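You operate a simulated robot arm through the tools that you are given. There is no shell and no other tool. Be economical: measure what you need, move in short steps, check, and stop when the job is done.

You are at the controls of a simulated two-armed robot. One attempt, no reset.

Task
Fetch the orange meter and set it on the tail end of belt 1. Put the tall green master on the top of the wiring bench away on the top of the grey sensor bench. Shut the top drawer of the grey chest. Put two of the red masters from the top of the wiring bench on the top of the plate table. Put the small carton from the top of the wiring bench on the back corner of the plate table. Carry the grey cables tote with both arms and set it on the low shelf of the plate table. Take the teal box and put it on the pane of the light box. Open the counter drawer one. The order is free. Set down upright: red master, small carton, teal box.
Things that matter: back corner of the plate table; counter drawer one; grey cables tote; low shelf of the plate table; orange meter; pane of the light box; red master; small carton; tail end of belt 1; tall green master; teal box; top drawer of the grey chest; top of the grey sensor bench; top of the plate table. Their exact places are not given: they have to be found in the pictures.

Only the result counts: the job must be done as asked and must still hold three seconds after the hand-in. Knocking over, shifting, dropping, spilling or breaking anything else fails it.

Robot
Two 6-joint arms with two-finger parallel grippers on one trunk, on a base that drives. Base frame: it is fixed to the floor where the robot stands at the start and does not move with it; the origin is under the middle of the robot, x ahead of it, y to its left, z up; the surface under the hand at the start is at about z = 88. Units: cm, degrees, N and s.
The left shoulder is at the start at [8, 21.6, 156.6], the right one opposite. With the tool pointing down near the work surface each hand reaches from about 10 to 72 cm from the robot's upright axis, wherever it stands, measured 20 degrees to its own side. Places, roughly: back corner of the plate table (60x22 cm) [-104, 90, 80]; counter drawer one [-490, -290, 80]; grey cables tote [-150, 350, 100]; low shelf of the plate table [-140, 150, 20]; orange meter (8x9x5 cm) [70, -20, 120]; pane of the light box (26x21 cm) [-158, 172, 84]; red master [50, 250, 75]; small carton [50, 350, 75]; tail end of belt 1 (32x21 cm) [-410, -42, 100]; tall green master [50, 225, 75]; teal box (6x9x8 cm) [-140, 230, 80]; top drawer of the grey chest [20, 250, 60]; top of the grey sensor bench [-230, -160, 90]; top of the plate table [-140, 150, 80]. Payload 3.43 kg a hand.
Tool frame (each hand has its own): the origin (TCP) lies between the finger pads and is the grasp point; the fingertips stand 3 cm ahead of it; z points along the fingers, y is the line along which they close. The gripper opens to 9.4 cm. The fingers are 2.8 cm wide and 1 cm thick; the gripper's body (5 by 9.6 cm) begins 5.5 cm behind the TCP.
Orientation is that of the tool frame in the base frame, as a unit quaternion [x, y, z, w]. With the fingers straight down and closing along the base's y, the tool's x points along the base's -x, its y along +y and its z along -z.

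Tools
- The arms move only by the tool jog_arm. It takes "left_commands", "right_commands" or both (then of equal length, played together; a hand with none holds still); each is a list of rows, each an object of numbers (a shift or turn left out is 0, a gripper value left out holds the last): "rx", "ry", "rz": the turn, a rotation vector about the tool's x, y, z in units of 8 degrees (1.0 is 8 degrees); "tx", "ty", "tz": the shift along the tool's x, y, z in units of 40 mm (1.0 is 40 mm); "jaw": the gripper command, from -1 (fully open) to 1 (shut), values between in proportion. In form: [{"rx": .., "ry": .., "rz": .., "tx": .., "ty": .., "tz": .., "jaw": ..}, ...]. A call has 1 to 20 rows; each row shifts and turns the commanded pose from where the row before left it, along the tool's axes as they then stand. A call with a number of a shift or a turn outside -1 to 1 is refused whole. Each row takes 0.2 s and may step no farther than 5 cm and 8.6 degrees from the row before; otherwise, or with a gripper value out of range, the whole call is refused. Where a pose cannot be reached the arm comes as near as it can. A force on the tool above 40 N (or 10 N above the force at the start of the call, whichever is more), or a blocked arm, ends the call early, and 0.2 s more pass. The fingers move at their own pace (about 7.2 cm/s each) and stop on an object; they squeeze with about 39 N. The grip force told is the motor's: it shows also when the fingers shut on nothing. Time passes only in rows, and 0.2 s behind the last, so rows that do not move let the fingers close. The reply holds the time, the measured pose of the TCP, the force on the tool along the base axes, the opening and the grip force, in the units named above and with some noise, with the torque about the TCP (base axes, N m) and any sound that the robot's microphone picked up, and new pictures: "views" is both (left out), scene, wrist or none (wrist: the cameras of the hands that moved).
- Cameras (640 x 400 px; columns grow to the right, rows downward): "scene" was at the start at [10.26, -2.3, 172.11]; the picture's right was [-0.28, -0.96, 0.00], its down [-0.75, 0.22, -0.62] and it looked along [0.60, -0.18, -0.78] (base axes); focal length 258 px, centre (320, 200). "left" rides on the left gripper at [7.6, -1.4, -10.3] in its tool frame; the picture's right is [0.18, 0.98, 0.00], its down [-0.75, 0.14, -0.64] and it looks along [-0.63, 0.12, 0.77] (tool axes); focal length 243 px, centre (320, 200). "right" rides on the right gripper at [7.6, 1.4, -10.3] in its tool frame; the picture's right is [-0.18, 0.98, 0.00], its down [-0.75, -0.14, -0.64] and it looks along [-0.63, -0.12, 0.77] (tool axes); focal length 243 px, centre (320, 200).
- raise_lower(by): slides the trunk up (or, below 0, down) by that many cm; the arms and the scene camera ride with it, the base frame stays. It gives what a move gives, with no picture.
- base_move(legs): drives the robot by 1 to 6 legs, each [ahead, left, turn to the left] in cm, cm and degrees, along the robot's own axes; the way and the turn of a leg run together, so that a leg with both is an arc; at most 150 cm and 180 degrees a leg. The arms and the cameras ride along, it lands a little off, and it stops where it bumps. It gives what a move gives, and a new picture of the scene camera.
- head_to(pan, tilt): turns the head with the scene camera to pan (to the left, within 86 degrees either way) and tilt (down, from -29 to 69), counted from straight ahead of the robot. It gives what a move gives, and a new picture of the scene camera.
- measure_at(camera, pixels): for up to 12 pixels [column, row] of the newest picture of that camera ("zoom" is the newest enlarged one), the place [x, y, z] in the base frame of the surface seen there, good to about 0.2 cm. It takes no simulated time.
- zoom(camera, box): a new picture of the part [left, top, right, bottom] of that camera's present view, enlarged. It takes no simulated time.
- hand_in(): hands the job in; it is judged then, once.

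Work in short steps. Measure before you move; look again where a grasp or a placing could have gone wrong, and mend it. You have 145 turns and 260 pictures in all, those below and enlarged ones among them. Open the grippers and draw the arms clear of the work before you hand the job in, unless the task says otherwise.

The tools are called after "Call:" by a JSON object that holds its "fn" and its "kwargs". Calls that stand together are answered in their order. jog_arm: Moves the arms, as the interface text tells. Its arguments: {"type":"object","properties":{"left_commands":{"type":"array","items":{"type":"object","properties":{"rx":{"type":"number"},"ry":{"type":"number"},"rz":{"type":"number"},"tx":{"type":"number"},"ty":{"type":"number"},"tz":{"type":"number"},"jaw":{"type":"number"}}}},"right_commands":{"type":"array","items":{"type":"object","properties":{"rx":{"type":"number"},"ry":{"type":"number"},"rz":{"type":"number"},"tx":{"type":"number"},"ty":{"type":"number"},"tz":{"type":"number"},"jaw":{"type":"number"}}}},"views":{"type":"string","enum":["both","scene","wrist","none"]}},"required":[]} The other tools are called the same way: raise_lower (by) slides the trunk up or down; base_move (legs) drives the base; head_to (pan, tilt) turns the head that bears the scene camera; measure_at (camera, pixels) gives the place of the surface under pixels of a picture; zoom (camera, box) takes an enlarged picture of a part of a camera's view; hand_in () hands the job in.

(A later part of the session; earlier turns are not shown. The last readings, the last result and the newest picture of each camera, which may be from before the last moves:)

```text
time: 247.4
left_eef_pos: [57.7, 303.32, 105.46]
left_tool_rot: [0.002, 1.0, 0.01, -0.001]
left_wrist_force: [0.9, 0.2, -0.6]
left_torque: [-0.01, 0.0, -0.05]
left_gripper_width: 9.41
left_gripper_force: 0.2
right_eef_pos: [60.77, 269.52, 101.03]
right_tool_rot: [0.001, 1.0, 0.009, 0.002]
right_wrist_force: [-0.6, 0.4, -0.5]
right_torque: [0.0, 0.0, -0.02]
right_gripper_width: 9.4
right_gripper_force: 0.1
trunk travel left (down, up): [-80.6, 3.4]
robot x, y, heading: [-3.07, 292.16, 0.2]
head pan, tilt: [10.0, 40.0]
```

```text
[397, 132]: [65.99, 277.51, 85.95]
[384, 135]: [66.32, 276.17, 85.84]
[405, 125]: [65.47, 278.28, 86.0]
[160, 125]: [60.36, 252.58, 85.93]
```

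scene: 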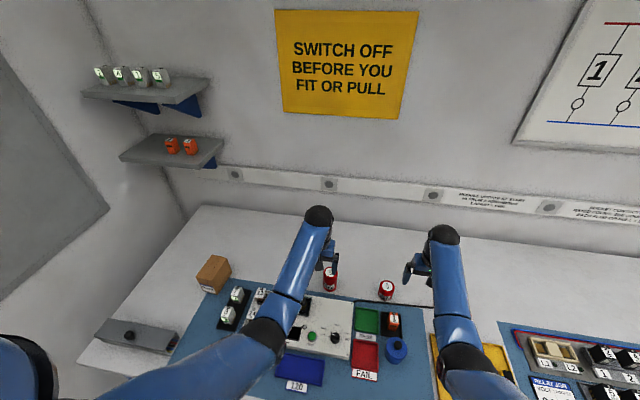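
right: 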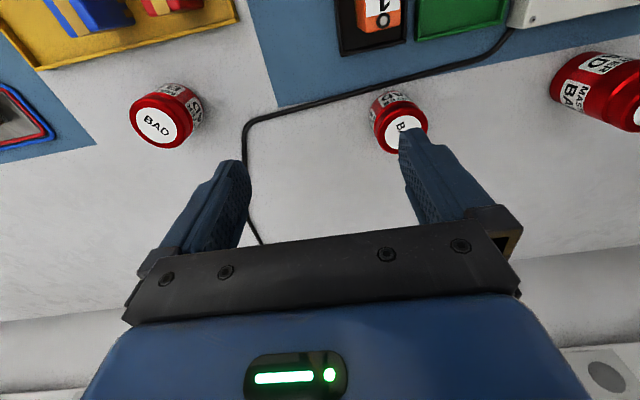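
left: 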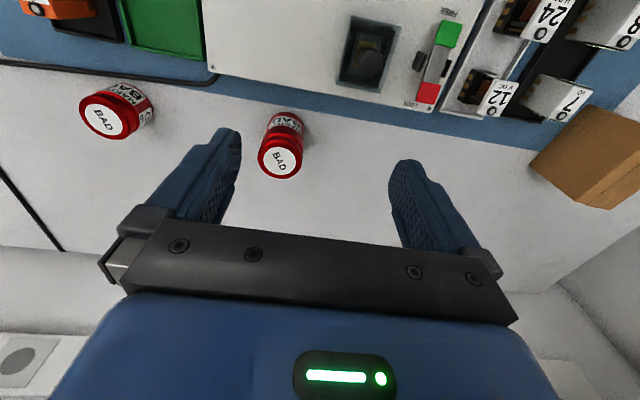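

Left master centre (66.6,300.2), right one (66.2,277.9). Drive 4.5 cm ahead and align both hands above them.

Call:
{"fn": "base_move", "kwargs": {"legs": [[4.5, 0, 0]]}}

Call:
{"fn": "jog_arm", "kwargs": {"left_commands": [{"tx": -0.5, "ty": -0.4}, {"tx": -0.5, "ty": -0.4}, {"tz": 0.8}, {"tz": 0.8}, {}], "right_commands": [{"ty": 1}, {"ty": 1, "tx": -0.2}, {"tz": 0.5}, {"tz": 0.5}, {}], "views": "wrist"}}

```text
time: 248.3
left_eef_pos: [60.9, 303.27, 106.25]
left_tool_rot: [0.001, 1.0, 0.008, 0.003]
left_wrist_force: [-0.7, -0.3, -0.1]
left_torque: [-0.01, -0.03, -0.01]
left_gripper_width: 9.38
left_gripper_force: 0.1
right_eef_pos: [64.21, 269.57, 101.74]
right_tool_rot: [0.001, 1.0, 0.009, 0.007]
right_wrist_force: [0.4, -0.4, 0.8]
right_torque: [-0.01, -0.09, -0.06]
right_gripper_width: 9.41
right_gripper_force: 0.1
trunk travel left (down, up): [-80.6, 3.4]
robot x, y, heading: [1.25, 292.67, -0.0]
head pan, tilt: [10.0, 40.0]
```

scene: 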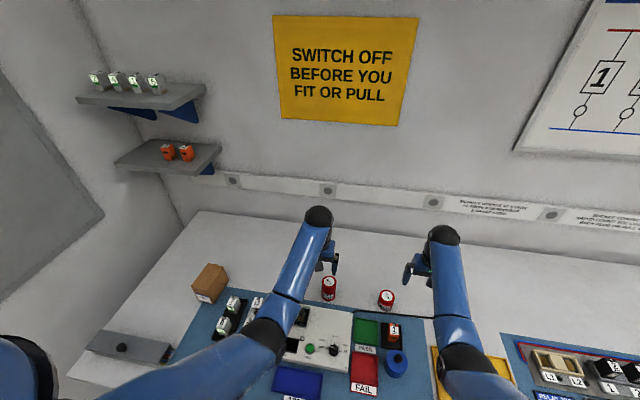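

```text
time: 249.6
left_eef_pos: [65.84, 300.38, 99.2]
left_tool_rot: [0.001, 1.0, 0.009, -0.001]
left_wrist_force: [-0.6, 0.0, 0.5]
left_torque: [0.0, 0.01, -0.03]
left_gripper_width: 9.4
left_gripper_force: 0.0
right_eef_pos: [65.81, 277.63, 97.26]
right_tool_rot: [0.001, 1.0, 0.009, 0.002]
right_wrist_force: [0.1, 0.9, 0.2]
right_torque: [-0.02, 0.04, -0.02]
right_gripper_width: 9.42
right_gripper_force: 0.0
trunk travel left (down, up): [-80.6, 3.4]
robot x, y, heading: [1.2, 292.36, 0.1]
head pan, tilt: [10.0, 40.0]
```

right: 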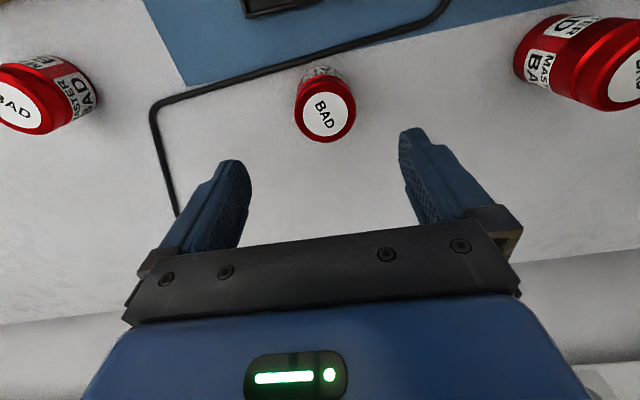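
left: 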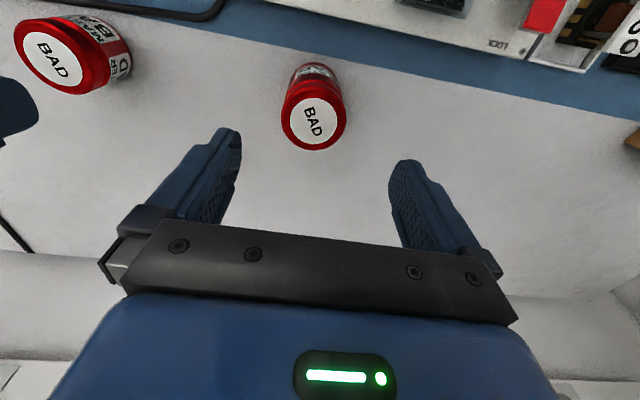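

Aligned. I narrow the jaws and descend both hands, checking pose before closing.

Call:
{"fn": "jog_arm", "kwargs": {"left_commands": [{"tx": -0.18, "jaw": -0.5}, {"tz": 0.85}, {"tz": 0.85}, {"tz": 0.85}, {"tz": 0.85}, {}], "right_commands": [{"tx": -0.1, "ty": 0.06, "jaw": -0.5}, {"tz": 0.83}, {"tz": 0.83}, {"tz": 0.83}, {"tz": 0.8}, {}], "views": "wrist"}}

```text
time: 250.9
left_eef_pos: [63.44, 301.13, 87.26]
left_tool_rot: [0.001, 1.0, 0.009, -0.002]
left_wrist_force: [-0.9, 0.2, 0.2]
left_torque: [-0.02, -0.01, 0.03]
left_gripper_width: 7.06
left_gripper_force: 0.1
left hand out of reach, approached as far as the arm can: row 4, 5
right_eef_pos: [63.86, 277.64, 85.8]
right_tool_rot: [0.002, 1.0, 0.009, 0.002]
right_wrist_force: [-0.9, 0.1, -0.2]
right_torque: [-0.02, 0.0, 0.01]
right_gripper_width: 7.05
right_gripper_force: 0.0
right hand out of reach, approached as far as the arm can: row 4, 5
trunk travel left (down, up): [-80.6, 3.4]
robot x, y, heading: [1.66, 292.61, -0.2]
head pan, tilt: [10.0, 40.0]
```

right: 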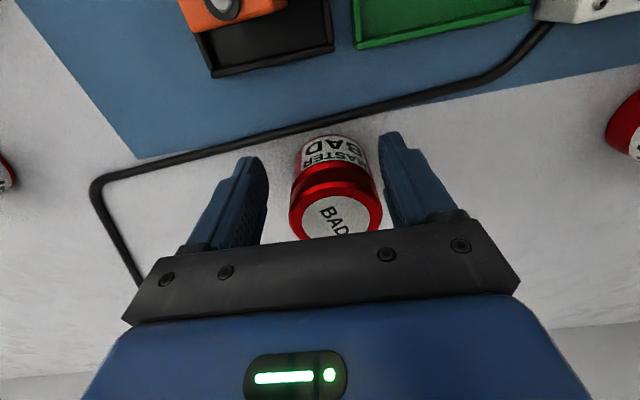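
left: 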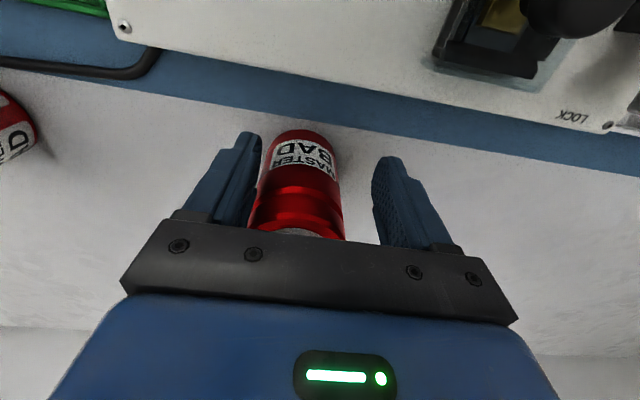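

Arm reach falls short by ~3 cm at this height. I raise both hands 8 cm, move them over the masters, then lower by the trunk instead.

Call:
{"fn": "jog_arm", "kwargs": {"left_commands": [{"tz": -1}, {"tz": -1}, {"tx": -0.4, "ty": -0.12}, {"tx": -0.4, "ty": -0.1}, {}], "right_commands": [{"tz": -1}, {"tz": -1}, {"tx": -0.3}, {"tx": -0.3, "ty": 0.06}, {}], "views": "none"}}

Call:
{"fn": "raise_lower", "kwargs": {"by": -5}}

```text
time: 252.2
left_eef_pos: [66.75, 300.12, 95.32]
left_tool_rot: [0.001, 1.0, 0.008, -0.001]
left_wrist_force: [-0.5, -0.1, 0.3]
left_torque: [-0.01, -0.03, -0.01]
left_gripper_width: 7.07
left_gripper_force: 0.1
right_eef_pos: [65.98, 277.66, 94.17]
right_tool_rot: [0.002, 1.0, 0.008, 0.003]
right_wrist_force: [0.3, 0.7, -0.4]
right_torque: [0.01, -0.02, 0.02]
right_gripper_width: 7.04
right_gripper_force: 0.0
trunk travel left (down, up): [-80.6, 3.4]
robot x, y, heading: [1.32, 292.49, -0.2]
head pan, tilt: [10.0, 40.0]
```

```text
time: 253.1
left_eef_pos: [66.88, 300.04, 90.42]
left_tool_rot: [0.001, 1.0, 0.009, -0.001]
left_wrist_force: [-0.1, 0.7, -0.2]
left_torque: [0.0, 0.04, 0.01]
left_gripper_width: 7.06
left_gripper_force: 0.1
right_eef_pos: [65.98, 277.56, 89.16]
right_tool_rot: [0.001, 1.0, 0.008, 0.003]
right_wrist_force: [0.3, 0.1, 0.1]
right_torque: [0.03, -0.03, 0.0]
right_gripper_width: 7.04
right_gripper_force: 0.0
trunk travel left (down, up): [-75.6, 8.4]
robot x, y, heading: [1.21, 292.51, 0.2]
head pan, tilt: [10.0, 40.0]
```

Call:
{"fn": "raise_lower", "kwargs": {"by": -5}}

Call:
{"fn": "jog_arm", "kwargs": {"left_commands": [{"jaw": 1}, {"jaw": 1}, {"jaw": 1}, {"jaw": 1}], "right_commands": [{"jaw": 1}, {"jaw": 1}, {"jaw": 1}, {"jaw": 1}], "views": "wrist"}}

```text
time: 254.0
left_eef_pos: [66.94, 300.04, 85.46]
left_tool_rot: [0.001, 1.0, 0.009, -0.001]
left_wrist_force: [-0.5, 0.6, -0.3]
left_torque: [-0.01, 0.0, 0.03]
left_gripper_width: 7.03
left_gripper_force: 0.1
right_eef_pos: [66.0, 277.74, 84.16]
right_tool_rot: [0.002, 1.0, 0.009, 0.003]
right_wrist_force: [0.9, 0.5, 0.1]
right_torque: [0.0, 0.02, 0.02]
right_gripper_width: 7.04
right_gripper_force: 0.0
trunk travel left (down, up): [-70.6, 13.4]
robot x, y, heading: [0.99, 292.36, -0.1]
head pan, tilt: [10.0, 40.0]
```

```text
time: 255.0
left_eef_pos: [66.83, 300.07, 85.46]
left_tool_rot: [0.002, 1.0, 0.008, 0.0]
left_wrist_force: [-2.6, -0.5, 2.8]
left_torque: [-0.23, 0.12, -0.03]
left_gripper_width: 5.85
left_gripper_force: 38.7
right_eef_pos: [66.13, 277.66, 84.19]
right_tool_rot: [0.002, 1.0, 0.009, 0.004]
right_wrist_force: [3.5, -0.7, 4.9]
right_torque: [-0.23, -0.04, 0.07]
right_gripper_width: 5.7
right_gripper_force: 39.1
trunk travel left (down, up): [-70.6, 13.4]
robot x, y, heading: [1.18, 292.55, 0.2]
head pan, tilt: [10.0, 40.0]
```

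right: 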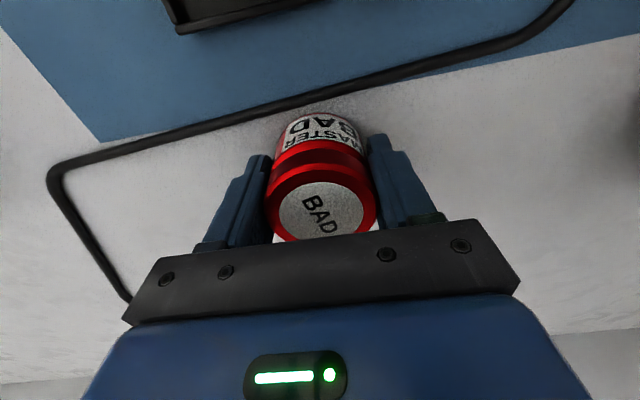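
left: 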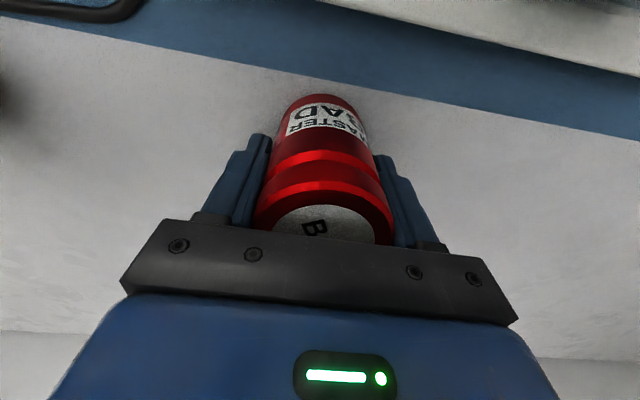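

Both reds gripped. Raise the trunk 13 and the arms a little, back off to x≈−48.

Call:
{"fn": "raise_lower", "kwargs": {"by": 13}}

Call:
{"fn": "jog_arm", "kwargs": {"left_commands": [{"tz": -1}, {"tz": -0.5}, {}], "right_commands": [{"tz": -1}, {"tz": -0.5}, {}], "views": "none"}}

Call:
{"fn": "base_move", "kwargs": {"legs": [[-49, 0, 0]]}}

Call:
{"fn": "head_to", "kwargs": {"pan": 86, "tilt": 30}}

```text
time: 256.6
left_eef_pos: [66.97, 300.12, 98.23]
left_tool_rot: [0.0, 1.0, 0.009, -0.001]
left_wrist_force: [-0.9, -0.4, -3.4]
left_torque: [0.03, -0.04, 0.03]
left_gripper_width: 5.83
left_gripper_force: 39.2
right_eef_pos: [66.06, 277.62, 96.95]
right_tool_rot: [0.002, 1.0, 0.008, 0.002]
right_wrist_force: [0.7, 0.0, -1.6]
right_torque: [0.02, -0.03, -0.02]
right_gripper_width: 5.63
right_gripper_force: 38.8
trunk travel left (down, up): [-83.6, 0.4]
robot x, y, heading: [1.3, 292.18, 0.1]
head pan, tilt: [10.0, 40.0]
```

```text
time: 257.4
left_eef_pos: [67.02, 299.96, 104.2]
left_tool_rot: [0.002, 1.0, 0.008, -0.002]
left_wrist_force: [-0.2, -0.6, -3.5]
left_torque: [0.02, -0.02, -0.05]
left_gripper_width: 5.83
left_gripper_force: 39.4
right_eef_pos: [65.99, 277.66, 103.04]
right_tool_rot: [0.002, 1.0, 0.008, 0.001]
right_wrist_force: [0.4, 0.2, -2.4]
right_torque: [0.0, 0.0, 0.02]
right_gripper_width: 5.62
right_gripper_force: 39.0
trunk travel left (down, up): [-83.6, 0.4]
robot x, y, heading: [1.51, 292.38, 0.2]
head pan, tilt: [10.0, 40.0]
```

```text
time: 260.2
left_eef_pos: [18.76, 299.89, 104.13]
left_tool_rot: [-0.001, 1.0, 0.009, -0.003]
left_wrist_force: [0.2, -0.4, -2.8]
left_torque: [0.02, -0.02, 0.02]
left_gripper_width: 5.8
left_gripper_force: 39.2
right_eef_pos: [17.85, 277.74, 102.9]
right_tool_rot: [0.0, 1.0, 0.009, 0.002]
right_wrist_force: [-0.1, 0.4, -2.3]
right_torque: [-0.02, 0.02, 0.0]
right_gripper_width: 5.6
right_gripper_force: 38.7
trunk travel left (down, up): [-83.6, 0.4]
robot x, y, heading: [-46.97, 292.33, 0.1]
head pan, tilt: [10.0, 40.0]
```

scene: 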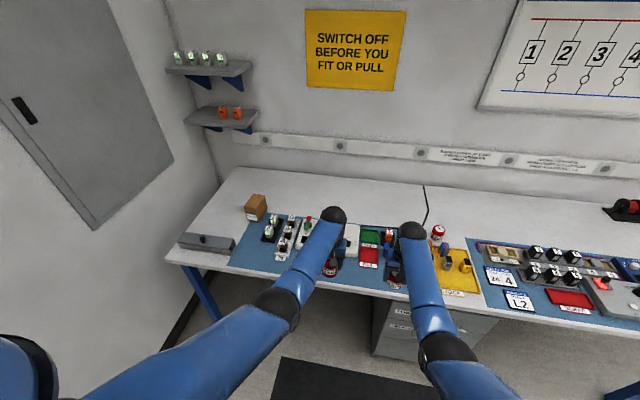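

```text
time: 261.7
left_eef_pos: [18.7, 299.94, 104.26]
left_tool_rot: [-0.001, 1.0, 0.009, -0.001]
left_wrist_force: [0.3, -1.2, -3.8]
left_torque: [0.0, -0.01, 0.01]
left_gripper_width: 5.8
left_gripper_force: 39.3
right_eef_pos: [17.65, 277.7, 102.95]
right_tool_rot: [0.0, 1.0, 0.009, 0.002]
right_wrist_force: [0.3, 0.1, -2.1]
right_torque: [-0.02, 0.0, 0.0]
right_gripper_width: 5.61
right_gripper_force: 39.0
trunk travel left (down, up): [-83.6, 0.4]
robot x, y, heading: [-47.03, 292.5, 0.2]
head pan, tilt: [85.9, 30.0]
```

scene: 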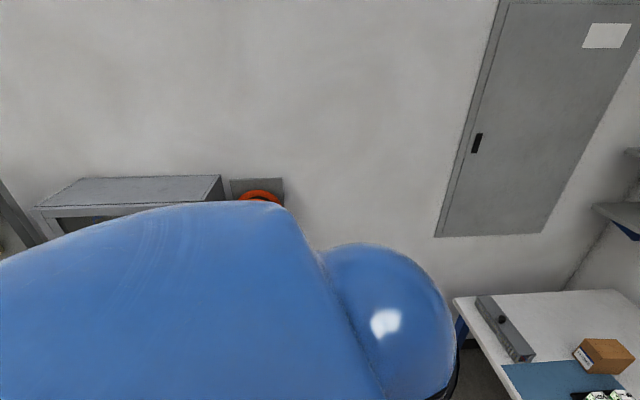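

I turn right 180° to face the plate table.

Call:
{"fn": "base_move", "kwargs": {"legs": [[0, -12, 0], [0, 0, -90], [0, 0, -90]]}}

Call:
{"fn": "head_to", "kwargs": {"pan": 45, "tilt": 30}}

```text
time: 270.6
left_eef_pos: [-112.5, 271.57, 104.29]
left_tool_rot: [1.0, 0.009, 0.001, 0.008]
left_wrist_force: [-0.1, 0.1, -3.3]
left_torque: [0.01, -0.02, -0.01]
left_gripper_width: 5.68
left_gripper_force: 39.3
right_eef_pos: [-111.81, 293.96, 103.04]
right_tool_rot: [1.0, 0.009, -0.002, 0.009]
right_wrist_force: [0.4, 0.4, -2.9]
right_torque: [-0.04, -0.02, 0.04]
right_gripper_width: 5.61
right_gripper_force: 38.5
trunk travel left (down, up): [-83.6, 0.4]
robot x, y, heading: [-47.31, 280.44, -178.5]
head pan, tilt: [85.9, 30.0]
```

scene: 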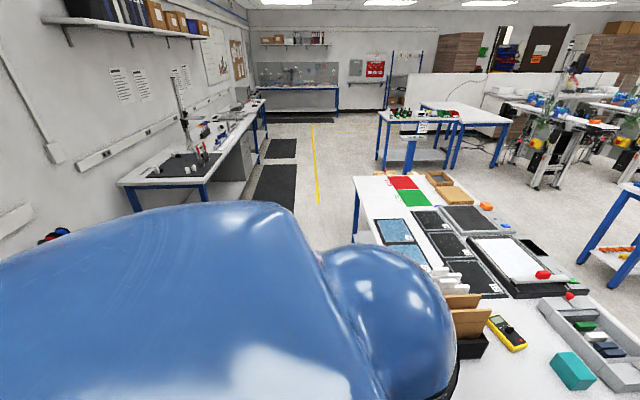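

```text
time: 271.6
left_eef_pos: [-112.48, 271.54, 104.24]
left_tool_rot: [1.0, 0.01, 0.001, 0.009]
left_wrist_force: [0.5, 1.1, -3.6]
left_torque: [-0.04, 0.01, 0.02]
left_gripper_width: 5.66
left_gripper_force: 39.0
right_eef_pos: [-111.94, 294.03, 102.96]
right_tool_rot: [1.0, 0.009, -0.003, 0.008]
right_wrist_force: [0.1, 0.3, -1.6]
right_torque: [-0.02, 0.0, -0.06]
right_gripper_width: 5.64
right_gripper_force: 39.0
trunk travel left (down, up): [-83.6, 0.4]
robot x, y, heading: [-47.0, 280.37, -178.9]
head pan, tilt: [45.0, 30.0]
```

scene: 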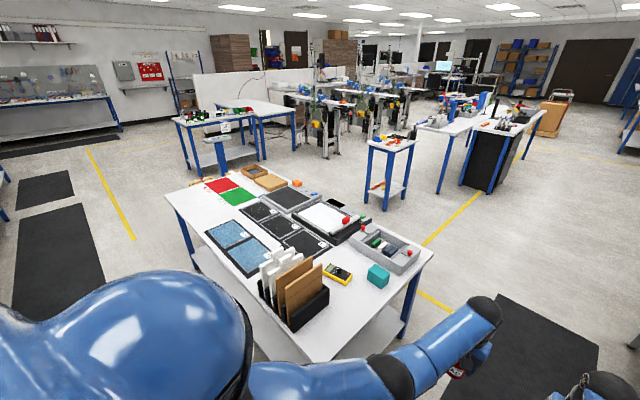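

Call:
{"fn": "zoom", "kwargs": {"camera": "scene", "box": [160, 160, 440, 370]}}

Call:
{"fn": "measure_at", "kwargs": {"camera": "zoom", "pixels": [[60, 75], [130, 170], [215, 300], [330, 370], [395, 340], [550, 180], [465, 240], [155, 75], [270, 260], [435, 185], [520, 195], [100, 120]]}}

```text
1.90 times, centred on (300, 265) of scene
```

zoom: 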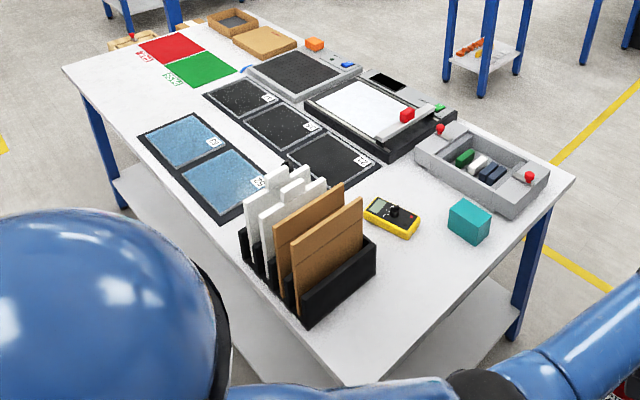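

```text
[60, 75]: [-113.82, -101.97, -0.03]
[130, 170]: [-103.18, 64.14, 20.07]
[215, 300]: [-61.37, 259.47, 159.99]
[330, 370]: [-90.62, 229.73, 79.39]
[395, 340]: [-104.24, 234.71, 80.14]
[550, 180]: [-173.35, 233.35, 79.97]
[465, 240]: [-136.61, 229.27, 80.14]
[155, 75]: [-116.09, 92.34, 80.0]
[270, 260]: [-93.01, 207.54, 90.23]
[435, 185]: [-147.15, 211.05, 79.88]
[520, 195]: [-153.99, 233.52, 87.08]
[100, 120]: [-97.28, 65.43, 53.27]
```

Free strip at the table end y 225–238. I'll set the left red at about (−122,230) and then the right one at about (−107,231), lowering with the trunk. Position first.

Call:
{"fn": "base_move", "kwargs": {"legs": [[4, 0, -1.2], [0, 41, 0]]}}

Call:
{"fn": "head_to", "kwargs": {"pan": 10, "tilt": 50}}

Call:
{"fn": "measure_at", "kwargs": {"camera": "scene", "pixels": [[320, 300], [300, 250], [200, 250]]}}

```text
time: 274.6
left_eef_pos: [-116.52, 232.77, 104.35]
left_tool_rot: [1.0, -0.001, 0.002, 0.01]
left_wrist_force: [-0.1, 0.3, -3.5]
left_torque: [0.0, 0.0, 0.01]
left_gripper_width: 5.64
left_gripper_force: 39.1
right_eef_pos: [-115.45, 255.04, 103.07]
right_tool_rot: [1.0, -0.001, -0.002, 0.01]
right_wrist_force: [0.8, 0.4, -2.6]
right_torque: [-0.04, -0.01, -0.04]
right_gripper_width: 5.63
right_gripper_force: 39.0
trunk travel left (down, up): [-83.6, 0.4]
robot x, y, heading: [-50.95, 239.62, -179.5]
head pan, tilt: [45.0, 30.0]
```

scene: 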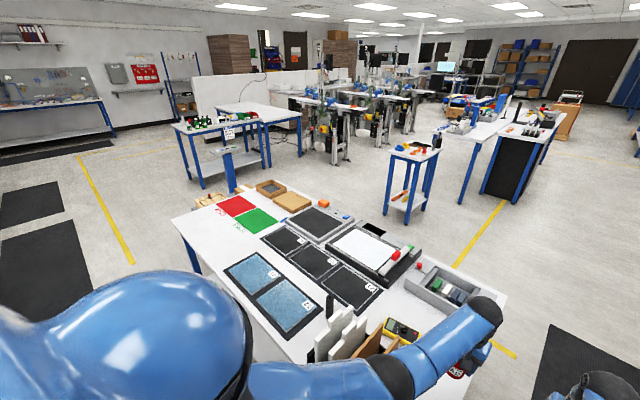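

```text
time: 275.6
left_eef_pos: [-116.68, 232.44, 104.19]
left_tool_rot: [1.0, -0.002, 0.002, 0.009]
left_wrist_force: [-0.5, 0.7, -3.5]
left_torque: [0.01, 0.03, 0.01]
left_gripper_width: 5.63
left_gripper_force: 38.6
right_eef_pos: [-115.4, 254.76, 102.92]
right_tool_rot: [1.0, -0.001, -0.001, 0.009]
right_wrist_force: [1.2, -0.3, -2.8]
right_torque: [0.0, 0.02, 0.01]
right_gripper_width: 5.64
right_gripper_force: 38.8
trunk travel left (down, up): [-83.6, 0.4]
robot x, y, heading: [-50.62, 239.88, -179.9]
head pan, tilt: [10.0, 50.0]
```

scene: 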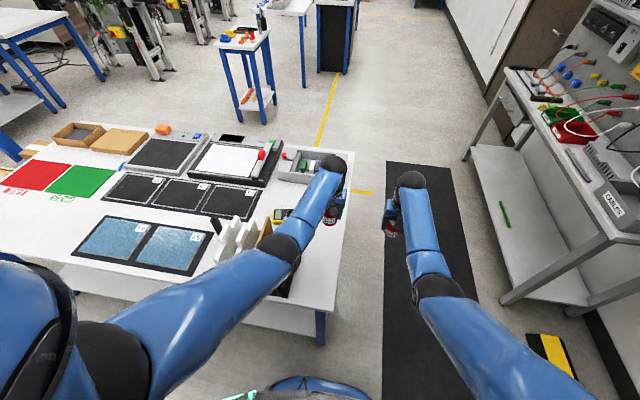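

```text
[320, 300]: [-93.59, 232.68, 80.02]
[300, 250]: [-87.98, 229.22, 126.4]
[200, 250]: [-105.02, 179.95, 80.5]
```

Left red is over (−117,232). I lower by the trunk 16 cm, then the last bit with the arm.

Call:
{"fn": "raise_lower", "kwargs": {"by": -16}}

Call:
{"fn": "jog_arm", "kwargs": {"left_commands": [{"tz": 0.4}, {"tz": 0.15}, {"tz": 0.1}, {}], "views": "both"}}

```text
time: 277.5
left_eef_pos: [-116.58, 232.42, 88.22]
left_tool_rot: [1.0, 0.0, 0.001, 0.008]
left_wrist_force: [0.3, 0.1, -3.8]
left_torque: [-0.01, 0.04, 0.02]
left_gripper_width: 5.6
left_gripper_force: 39.0
right_eef_pos: [-115.52, 254.77, 87.07]
right_tool_rot: [1.0, -0.002, -0.002, 0.009]
right_wrist_force: [-0.4, 0.3, -2.1]
right_torque: [0.01, 0.0, 0.0]
right_gripper_width: 5.61
right_gripper_force: 38.8
trunk travel left (down, up): [-67.6, 16.4]
robot x, y, heading: [-51.11, 239.72, -179.7]
head pan, tilt: [10.0, 50.0]
```

```text
time: 278.5
left_eef_pos: [-116.61, 232.28, 85.65]
left_tool_rot: [1.0, -0.001, 0.002, 0.009]
left_wrist_force: [0.0, -0.6, -3.4]
left_torque: [-0.05, 0.02, -0.01]
left_gripper_width: 5.61
left_gripper_force: 39.4
right_eef_pos: [-115.63, 254.73, 87.04]
right_tool_rot: [1.0, -0.001, -0.002, 0.008]
right_wrist_force: [0.0, -0.1, -2.9]
right_torque: [0.04, 0.02, -0.01]
right_gripper_width: 5.59
right_gripper_force: 39.2
trunk travel left (down, up): [-67.6, 16.4]
robot x, y, heading: [-50.96, 239.91, -180.0]
head pan, tilt: [10.0, 50.0]
```

scene: 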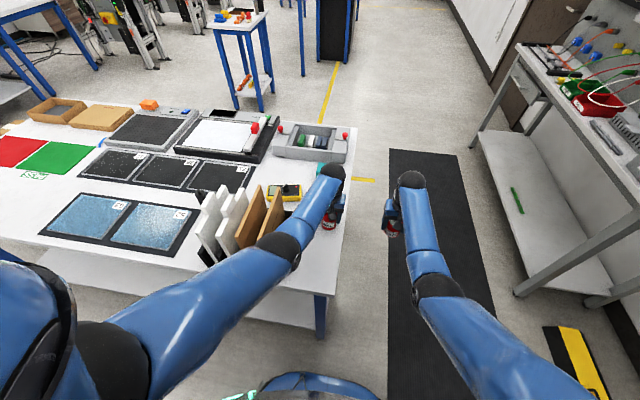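
left: 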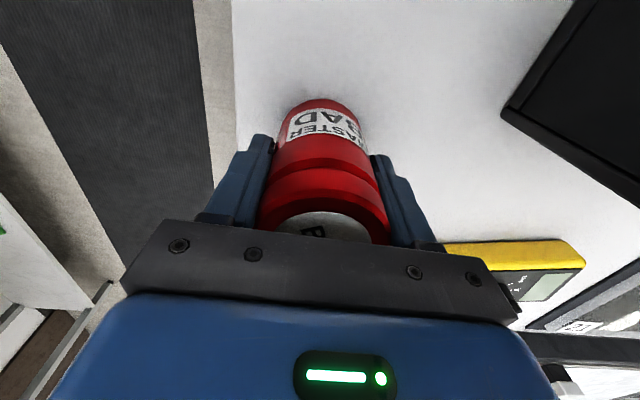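

Call:
{"fn": "jog_arm", "kwargs": {"left_commands": [{"tz": 0.06}, {"tz": 0.06}, {}], "views": "none"}}

```text
time: 279.3
left_eef_pos: [-116.67, 232.35, 85.39]
left_tool_rot: [1.0, -0.001, -0.001, 0.009]
left_wrist_force: [0.1, -2.1, 9.3]
left_torque: [0.21, -0.05, -0.05]
left_gripper_width: 5.62
left_gripper_force: 39.3
right_eef_pos: [-115.41, 254.72, 87.18]
right_tool_rot: [1.0, -0.002, -0.002, 0.009]
right_wrist_force: [-0.4, 0.1, -2.6]
right_torque: [0.01, -0.03, -0.02]
right_gripper_width: 5.59
right_gripper_force: 38.5
trunk travel left (down, up): [-67.6, 16.4]
robot x, y, heading: [-50.46, 239.57, -179.7]
head pan, tilt: [10.0, 50.0]
```

Contact. Release, raise the left hand by the arm, then the trunk back up.

Call:
{"fn": "jog_arm", "kwargs": {"left_commands": [{"jaw": -0.5}, {"jaw": -0.5}, {}, {"tz": -1}, {"tz": -1}, {"tz": -1}, {"tz": -1}, {"tz": -1}, {}], "views": "wrist"}}

Call:
{"fn": "raise_lower", "kwargs": {"by": 16}}

```text
time: 281.3
left_eef_pos: [-118.17, 233.17, 104.25]
left_tool_rot: [1.0, 0.0, 0.001, 0.009]
left_wrist_force: [-0.4, 0.2, -0.1]
left_torque: [0.02, -0.01, -0.01]
left_gripper_width: 7.02
left_gripper_force: 0.0
left hand out of reach, approached as far as the arm can: row 8
right_eef_pos: [-115.48, 254.77, 87.06]
right_tool_rot: [1.0, -0.002, -0.002, 0.008]
right_wrist_force: [0.5, 0.3, -2.4]
right_torque: [-0.03, -0.01, -0.05]
right_gripper_width: 5.6
right_gripper_force: 39.2
trunk travel left (down, up): [-67.6, 16.4]
robot x, y, heading: [-51.07, 240.29, -180.1]
head pan, tilt: [10.0, 50.0]
```

left: 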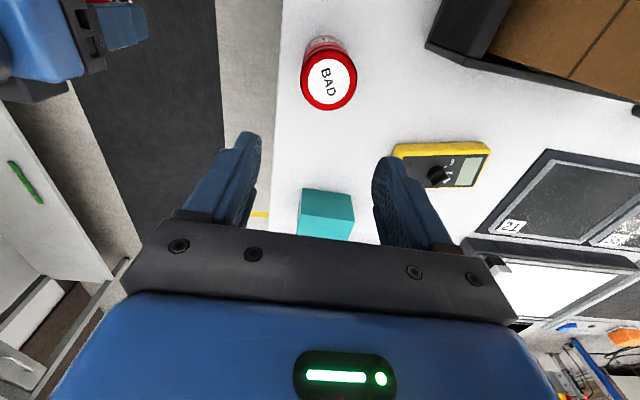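

```text
time: 283.1
left_eef_pos: [-118.04, 233.08, 120.27]
left_tool_rot: [1.0, -0.001, 0.001, 0.009]
left_wrist_force: [0.2, -0.2, -1.3]
left_torque: [0.02, -0.02, 0.01]
left_gripper_width: 7.03
left_gripper_force: 0.0
right_eef_pos: [-115.48, 254.76, 103.07]
right_tool_rot: [1.0, -0.003, -0.003, 0.009]
right_wrist_force: [0.6, -0.9, -2.9]
right_torque: [-0.01, 0.0, 0.0]
right_gripper_width: 5.56
right_gripper_force: 39.5
trunk travel left (down, up): [-83.6, 0.4]
robot x, y, heading: [-51.04, 239.74, -179.9]
head pan, tilt: [10.0, 50.0]
```

Red 1 stands. For the right one: back 11, left 24, then arm shift and lower with the arm only (left hand stays high above the card rack).

Call:
{"fn": "base_move", "kwargs": {"legs": [[-11, 0, 0], [0, 24, 0]]}}

Call:
{"fn": "jog_arm", "kwargs": {"right_commands": [{"tx": 0.7}, {"tz": 0.9}, {"tz": 0.9}, {"tz": 0.9}, {"tz": 0.9}, {}], "views": "both"}}

```text
time: 285.7
left_eef_pos: [-107.38, 209.5, 120.22]
left_tool_rot: [1.0, -0.002, 0.003, 0.01]
left_wrist_force: [0.1, 0.8, 0.1]
left_torque: [-0.05, 0.01, 0.0]
left_gripper_width: 7.04
left_gripper_force: 0.1
right_eef_pos: [-104.7, 231.23, 102.86]
right_tool_rot: [1.0, -0.003, -0.001, 0.011]
right_wrist_force: [0.3, 0.4, -2.0]
right_torque: [-0.03, -0.03, 0.02]
right_gripper_width: 5.56
right_gripper_force: 38.5
trunk travel left (down, up): [-83.6, 0.4]
robot x, y, heading: [-39.9, 215.3, 179.9]
head pan, tilt: [10.0, 50.0]
```

scene: 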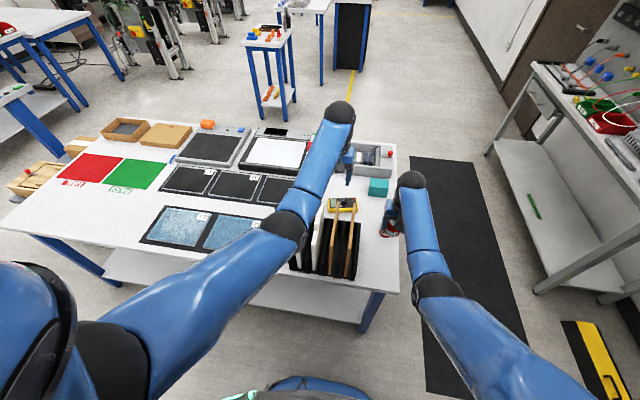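

```text
time: 287.1
left_eef_pos: [-107.27, 209.17, 120.19]
left_tool_rot: [1.0, -0.003, 0.001, 0.009]
left_wrist_force: [-0.1, 0.6, 0.5]
left_torque: [0.01, 0.02, -0.02]
left_gripper_width: 7.03
left_gripper_force: 0.1
right_eef_pos: [-101.86, 230.49, 88.39]
right_tool_rot: [1.0, -0.004, -0.002, 0.01]
right_wrist_force: [-0.5, -0.4, -3.6]
right_torque: [0.02, 0.06, 0.01]
right_gripper_width: 5.54
right_gripper_force: 39.3
trunk travel left (down, up): [-83.6, 0.4]
robot x, y, heading: [-40.16, 215.68, 179.9]
head pan, tilt: [10.0, 50.0]
```

scene: 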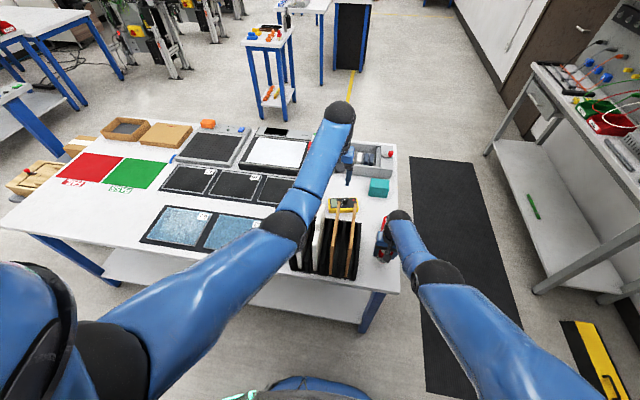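
right: 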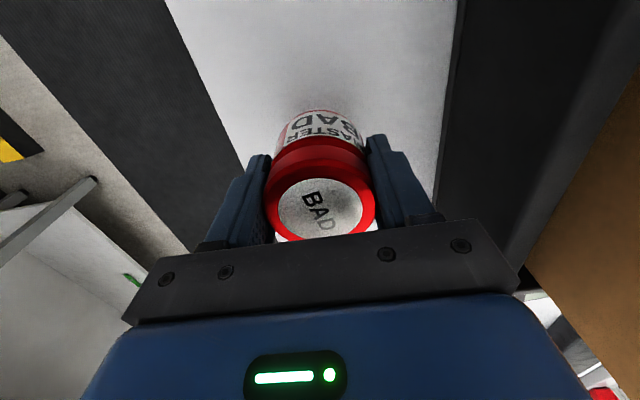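

Call:
{"fn": "measure_at", "kwargs": {"camera": "right", "pixels": [[455, 60], [440, 190], [450, 120], [520, 200], [210, 80], [420, 150]]}}

Call:
{"fn": "jog_arm", "kwargs": {"right_commands": [{"tz": 0.5}, {"tz": 0.3}, {"tz": 0.1}, {"tz": 0.06}, {}], "views": "none"}}

```text
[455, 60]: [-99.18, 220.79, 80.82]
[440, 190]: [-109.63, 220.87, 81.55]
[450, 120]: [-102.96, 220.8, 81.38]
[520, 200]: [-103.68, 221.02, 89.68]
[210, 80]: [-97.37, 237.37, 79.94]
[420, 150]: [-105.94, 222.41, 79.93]
```

```text
time: 288.3
left_eef_pos: [-107.15, 209.17, 120.33]
left_tool_rot: [1.0, -0.002, 0.001, 0.009]
left_wrist_force: [0.2, 0.3, -0.5]
left_torque: [-0.02, 0.0, -0.03]
left_gripper_width: 7.09
left_gripper_force: 0.1
right_eef_pos: [-100.24, 230.65, 86.04]
right_tool_rot: [1.0, -0.004, -0.002, 0.009]
right_wrist_force: [-0.5, -0.9, -2.5]
right_torque: [0.0, -0.01, 0.01]
right_gripper_width: 5.55
right_gripper_force: 38.9
right hand out of reach, approached as far as the arm can: row 1, 2
trunk travel left (down, up): [-83.6, 0.4]
robot x, y, heading: [-39.84, 215.8, 180.3]
head pan, tilt: [10.0, 50.0]
```

Holder wall at y 221, fine. I finish the descent with the trunk (−1.7 cm), then a touch more.

Call:
{"fn": "raise_lower", "kwargs": {"by": -1.7}}

Call:
{"fn": "raise_lower", "kwargs": {"by": -0.4}}

```text
time: 288.9
left_eef_pos: [-107.22, 209.05, 118.57]
left_tool_rot: [1.0, -0.002, 0.001, 0.008]
left_wrist_force: [0.1, 1.2, 0.5]
left_torque: [-0.01, 0.0, 0.03]
left_gripper_width: 7.07
left_gripper_force: 0.1
right_eef_pos: [-100.3, 230.52, 84.33]
right_tool_rot: [1.0, -0.003, -0.001, 0.009]
right_wrist_force: [1.0, -0.4, -2.6]
right_torque: [0.0, -0.01, -0.03]
right_gripper_width: 5.58
right_gripper_force: 39.2
trunk travel left (down, up): [-81.9, 2.1]
robot x, y, heading: [-40.04, 215.53, 180.0]
head pan, tilt: [10.0, 50.0]
```

```text
time: 289.5
left_eef_pos: [-106.96, 209.09, 118.37]
left_tool_rot: [1.0, -0.004, -0.001, 0.008]
left_wrist_force: [0.4, 0.4, 0.5]
left_torque: [0.01, 0.03, 0.0]
left_gripper_width: 7.05
left_gripper_force: 0.1
right_eef_pos: [-100.21, 230.65, 84.12]
right_tool_rot: [1.0, -0.005, -0.004, 0.009]
right_wrist_force: [2.9, 2.5, 16.7]
right_torque: [0.5, -0.31, 0.02]
right_gripper_width: 5.55
right_gripper_force: 38.9
trunk travel left (down, up): [-81.5, 2.5]
robot x, y, heading: [-40.13, 215.68, 179.8]
head pan, tilt: [10.0, 50.0]
```

Contact (16.7 N). Release and raise the right hand.

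Call:
{"fn": "jog_arm", "kwargs": {"right_commands": [{"jaw": -0.5}, {"jaw": -0.5}, {}, {"tz": -1}, {"tz": -1}, {"tz": -1}, {"tz": -1}, {}], "views": "wrist"}}

```text
time: 291.3
left_eef_pos: [-107.27, 209.13, 118.19]
left_tool_rot: [1.0, -0.004, 0.0, 0.009]
left_wrist_force: [-0.1, 0.5, -0.1]
left_torque: [-0.03, -0.02, -0.02]
left_gripper_width: 7.06
left_gripper_force: 0.0
right_eef_pos: [-100.07, 231.03, 100.15]
right_tool_rot: [1.0, -0.005, -0.001, 0.01]
right_wrist_force: [0.5, -0.4, -0.7]
right_torque: [-0.01, -0.01, 0.0]
right_gripper_width: 7.05
right_gripper_force: 0.1
trunk travel left (down, up): [-81.5, 2.5]
robot x, y, heading: [-39.89, 216.03, 179.9]
head pan, tilt: [10.0, 50.0]
```

right: 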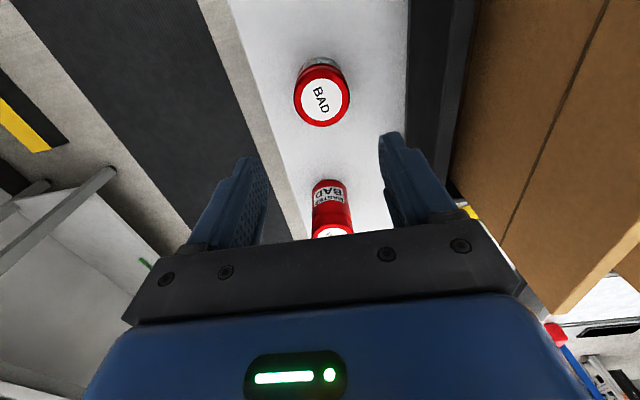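

Both reds stand on the plate table. Next the carton: strafe right clear of the table, turn right 180° to face the wiring bench's far end.

Call:
{"fn": "base_move", "kwargs": {"legs": [[0, -85, 0], [0, 0, -90], [0, 0, -90]]}}

Call:
{"fn": "head_to", "kwargs": {"pan": 15, "tilt": 40}}

Call:
{"fn": "zoom", "kwargs": {"camera": "scene", "box": [200, 130, 420, 270]}}

```text
time: 303.3
left_eef_pos: [26.77, 307.96, 118.13]
left_tool_rot: [-0.01, 1.0, 0.009, -0.001]
left_wrist_force: [0.5, 0.0, -0.1]
left_torque: [-0.01, -0.03, 0.01]
left_gripper_width: 7.03
left_gripper_force: 0.0
right_eef_pos: [20.4, 286.0, 100.12]
right_tool_rot: [-0.009, 1.0, 0.008, 0.002]
right_wrist_force: [-0.8, 0.0, 0.6]
right_torque: [0.0, 0.01, -0.01]
right_gripper_width: 7.07
right_gripper_force: 0.0
trunk travel left (down, up): [-81.5, 2.5]
robot x, y, heading: [-40.55, 299.64, 1.2]
head pan, tilt: [10.0, 50.0]
```

scene: 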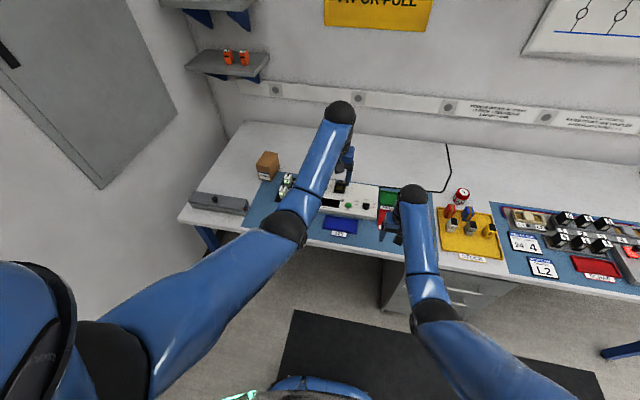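

```text
time: 304.1
left_eef_pos: [26.75, 307.94, 118.13]
left_tool_rot: [-0.01, 1.0, 0.008, 0.0]
left_wrist_force: [0.3, 0.0, -0.2]
left_torque: [-0.01, 0.02, 0.03]
left_gripper_width: 7.06
left_gripper_force: 0.1
right_eef_pos: [20.31, 285.97, 100.14]
right_tool_rot: [-0.009, 1.0, 0.01, 0.002]
right_wrist_force: [0.6, -0.2, 0.2]
right_torque: [-0.02, 0.02, 0.01]
right_gripper_width: 7.08
right_gripper_force: 0.0
trunk travel left (down, up): [-81.5, 2.5]
robot x, y, heading: [-40.46, 299.52, 1.2]
head pan, tilt: [15.0, 40.0]
```

scene: 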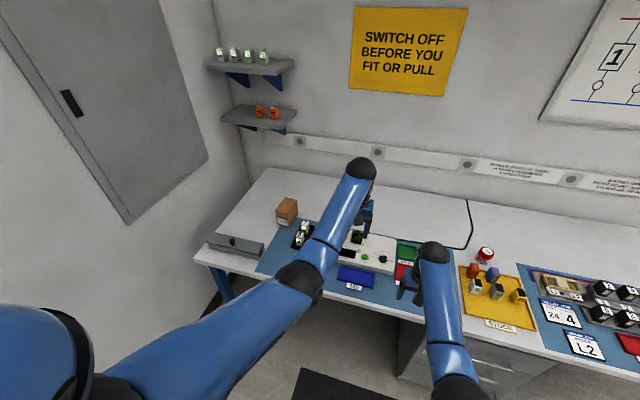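

```text
2.86 times, centred on (310, 200) of scene
```

zoom: 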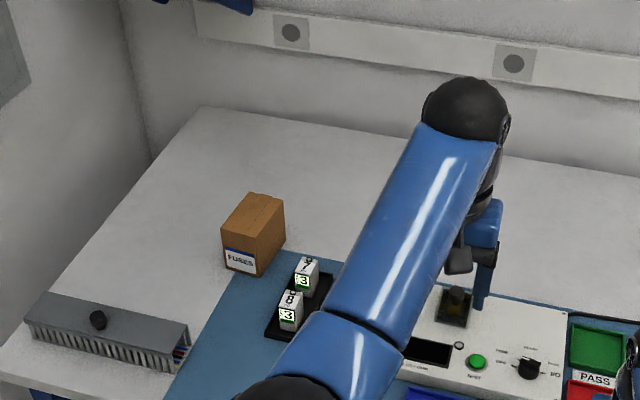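

Call:
{"fn": "measure_at", "kwargs": {"camera": "zoom", "pixels": [[228, 231], [262, 241], [284, 202], [250, 194], [256, 215], [262, 268], [226, 256], [284, 240], [306, 262], [290, 295], [97, 318], [180, 330]]}}

```text
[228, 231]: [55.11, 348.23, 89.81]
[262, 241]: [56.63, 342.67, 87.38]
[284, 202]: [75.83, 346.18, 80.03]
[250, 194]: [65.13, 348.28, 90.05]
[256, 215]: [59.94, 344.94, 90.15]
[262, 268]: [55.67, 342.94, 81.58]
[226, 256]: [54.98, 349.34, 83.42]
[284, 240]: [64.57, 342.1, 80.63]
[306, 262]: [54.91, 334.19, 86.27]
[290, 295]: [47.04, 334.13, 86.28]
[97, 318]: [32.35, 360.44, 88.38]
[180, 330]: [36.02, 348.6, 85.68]
```

Carton: x 55–65, y 342–349, z 80–90. I drive to about (−4,325) and bring the left hand above it.

Call:
{"fn": "base_move", "kwargs": {"legs": [[0, 25.5, -1.2], [36, 0, 0]]}}

Call:
{"fn": "jog_arm", "kwargs": {"left_commands": [{"ty": 1, "jaw": -1}, {"ty": 1}, {"ty": 1, "tx": 0.4}, {"tx": 0.4}, {"tz": 1}, {"tz": 1}, {"tz": 1}, {}], "views": "both"}}

```text
time: 307.8
left_eef_pos: [62.4, 331.72, 118.35]
left_tool_rot: [0.003, 1.0, 0.01, 0.001]
left_wrist_force: [0.2, 0.7, 0.8]
left_torque: [0.01, 0.0, 0.0]
left_gripper_width: 7.05
left_gripper_force: 0.0
right_eef_pos: [55.57, 309.94, 100.29]
right_tool_rot: [0.003, 1.0, 0.008, 0.004]
right_wrist_force: [0.4, -0.5, 0.4]
right_torque: [-0.03, -0.02, 0.0]
right_gripper_width: 7.06
right_gripper_force: 0.1
trunk travel left (down, up): [-81.5, 2.5]
robot x, y, heading: [-4.42, 325.19, 0.1]
head pan, tilt: [15.0, 40.0]
```

scene: 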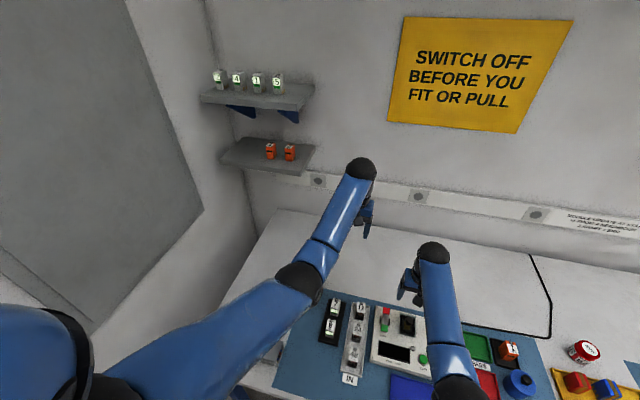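

```text
time: 309.6
left_eef_pos: [63.12, 343.67, 103.94]
left_tool_rot: [0.002, 1.0, 0.009, 0.0]
left_wrist_force: [-0.8, 0.0, 0.7]
left_torque: [-0.03, 0.02, 0.04]
left_gripper_width: 9.4
left_gripper_force: 0.0
left hand out of reach, approached as far as the arm can: row 1, 2, 3, 4
right_eef_pos: [55.81, 309.87, 100.15]
right_tool_rot: [0.004, 1.0, 0.009, 0.002]
right_wrist_force: [0.0, 0.3, 1.2]
right_torque: [-0.03, 0.02, 0.02]
right_gripper_width: 7.06
right_gripper_force: 0.1
trunk travel left (down, up): [-81.5, 2.5]
robot x, y, heading: [-4.6, 325.29, -0.2]
head pan, tilt: [15.0, 40.0]
```

scene: 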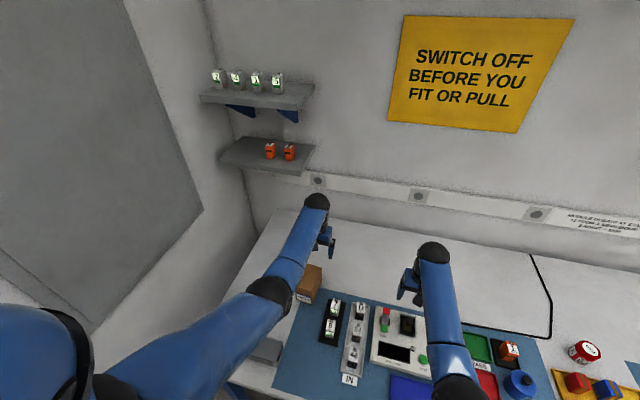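
left: 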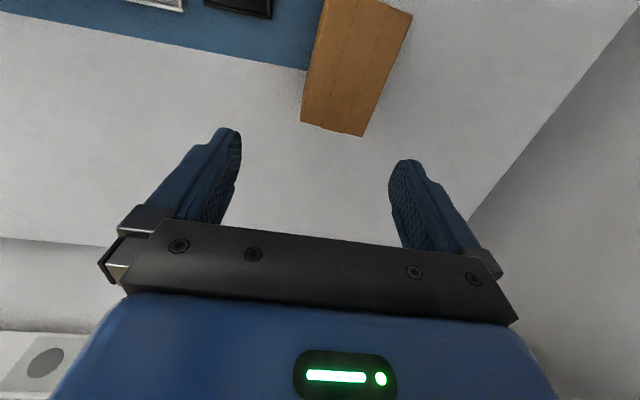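

Call:
{"fn": "measure_at", "kwargs": {"camera": "left", "pixels": [[305, 121], [363, 134], [412, 20], [322, 15], [340, 90], [360, 40]]}}

```text
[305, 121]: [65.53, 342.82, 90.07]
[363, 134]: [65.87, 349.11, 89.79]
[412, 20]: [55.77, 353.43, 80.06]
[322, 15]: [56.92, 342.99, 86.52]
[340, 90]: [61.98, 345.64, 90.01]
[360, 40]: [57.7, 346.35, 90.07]
```

Carton centre ≈ (60.6,346). I drive 4 cm ahead, adjust the left hand back accordingly and descend.

Call:
{"fn": "base_move", "kwargs": {"legs": [[4.5, 0, 0]]}}

Call:
{"fn": "jog_arm", "kwargs": {"left_commands": [{"tx": 0.8, "ty": 0.3}, {"tx": 0.8, "ty": 0.3}, {"tz": 0.7}, {}], "views": "wrist"}}

```text
time: 310.5
left_eef_pos: [66.49, 343.79, 104.61]
left_tool_rot: [0.002, 1.0, 0.009, 0.004]
left_wrist_force: [-0.9, 0.1, 0.6]
left_torque: [-0.01, -0.11, 0.02]
left_gripper_width: 9.37
left_gripper_force: 0.1
right_eef_pos: [59.23, 309.78, 100.65]
right_tool_rot: [0.003, 1.0, 0.008, 0.006]
right_wrist_force: [0.4, 0.2, 0.9]
right_torque: [0.0, -0.07, -0.05]
right_gripper_width: 7.03
right_gripper_force: 0.0
trunk travel left (down, up): [-81.5, 2.5]
robot x, y, heading: [-0.03, 325.35, -0.1]
head pan, tilt: [15.0, 40.0]
```

scene: 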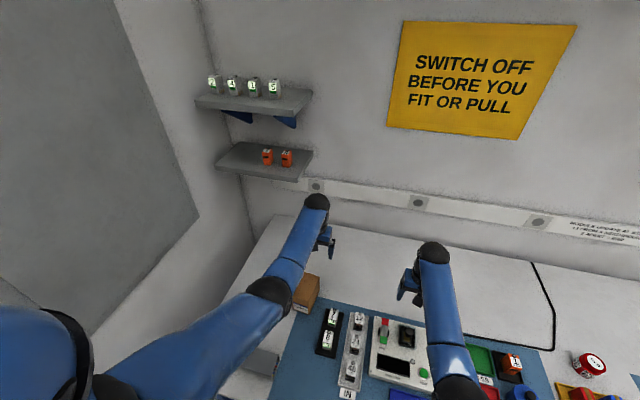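

```text
time: 311.5
left_eef_pos: [61.19, 345.96, 100.96]
left_tool_rot: [0.002, 1.0, 0.009, -0.002]
left_wrist_force: [0.3, -0.1, -0.9]
left_torque: [0.02, 0.0, 0.0]
left_gripper_width: 9.4
left_gripper_force: 0.1
right_eef_pos: [60.27, 309.69, 99.98]
right_tool_rot: [0.004, 1.0, 0.008, 0.0]
right_wrist_force: [-0.3, 0.1, 0.0]
right_torque: [0.04, 0.02, 0.01]
right_gripper_width: 7.05
right_gripper_force: 0.1
trunk travel left (down, up): [-81.5, 2.5]
robot x, y, heading: [-0.25, 325.32, -0.1]
head pan, tilt: [15.0, 40.0]
```

left: 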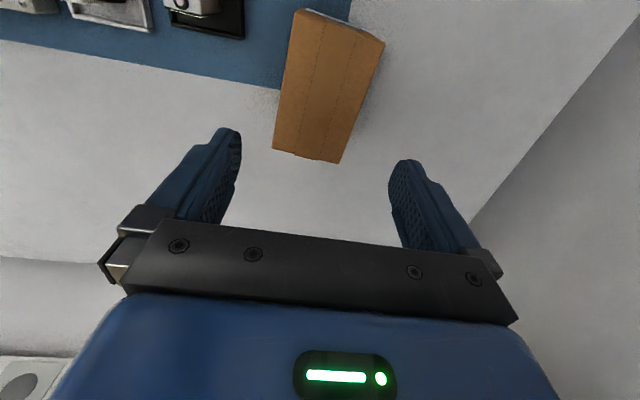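

Call:
{"fn": "measure_at", "kwargs": {"camera": "left", "pixels": [[275, 147], [338, 159], [381, 45], [300, 14], [370, 42]]}}

```text
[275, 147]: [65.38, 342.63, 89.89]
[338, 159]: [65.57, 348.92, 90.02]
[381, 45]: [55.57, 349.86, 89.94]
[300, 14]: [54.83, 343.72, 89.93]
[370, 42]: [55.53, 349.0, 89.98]
```

Carton is rotated ~5°. I rotate the hand to match, centre on (60.4,346.3), descend and check.

Call:
{"fn": "jog_arm", "kwargs": {"left_commands": [{"tx": 0.2, "ty": 0.08}, {"rz": 0.67}, {"tz": 0.9}, {"tz": 0.9}, {"tz": 0.9}, {"tz": 0.9}, {}], "views": "wrist"}}

```text
time: 313.1
left_eef_pos: [60.03, 346.73, 87.08]
left_tool_rot: [0.05, 0.999, 0.009, -0.001]
left_wrist_force: [-0.2, 0.2, 0.0]
left_torque: [-0.02, 0.02, 0.03]
left_gripper_width: 9.41
left_gripper_force: 0.1
right_eef_pos: [60.11, 309.9, 100.16]
right_tool_rot: [0.004, 1.0, 0.01, 0.002]
right_wrist_force: [-0.7, -0.5, -0.2]
right_torque: [0.02, 0.0, 0.03]
right_gripper_width: 7.04
right_gripper_force: 0.0
trunk travel left (down, up): [-81.5, 2.5]
robot x, y, heading: [0.01, 325.14, -0.1]
head pan, tilt: [15.0, 40.0]
```

left: 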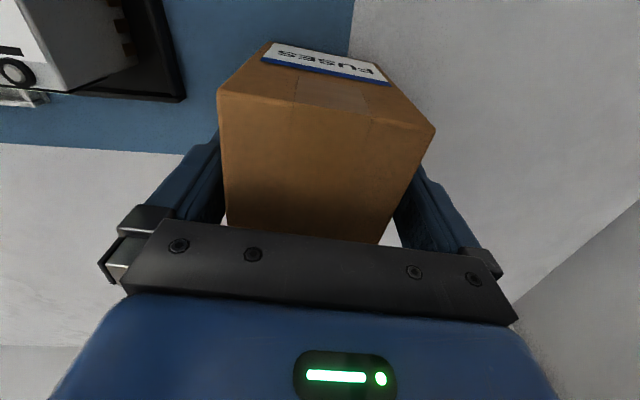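

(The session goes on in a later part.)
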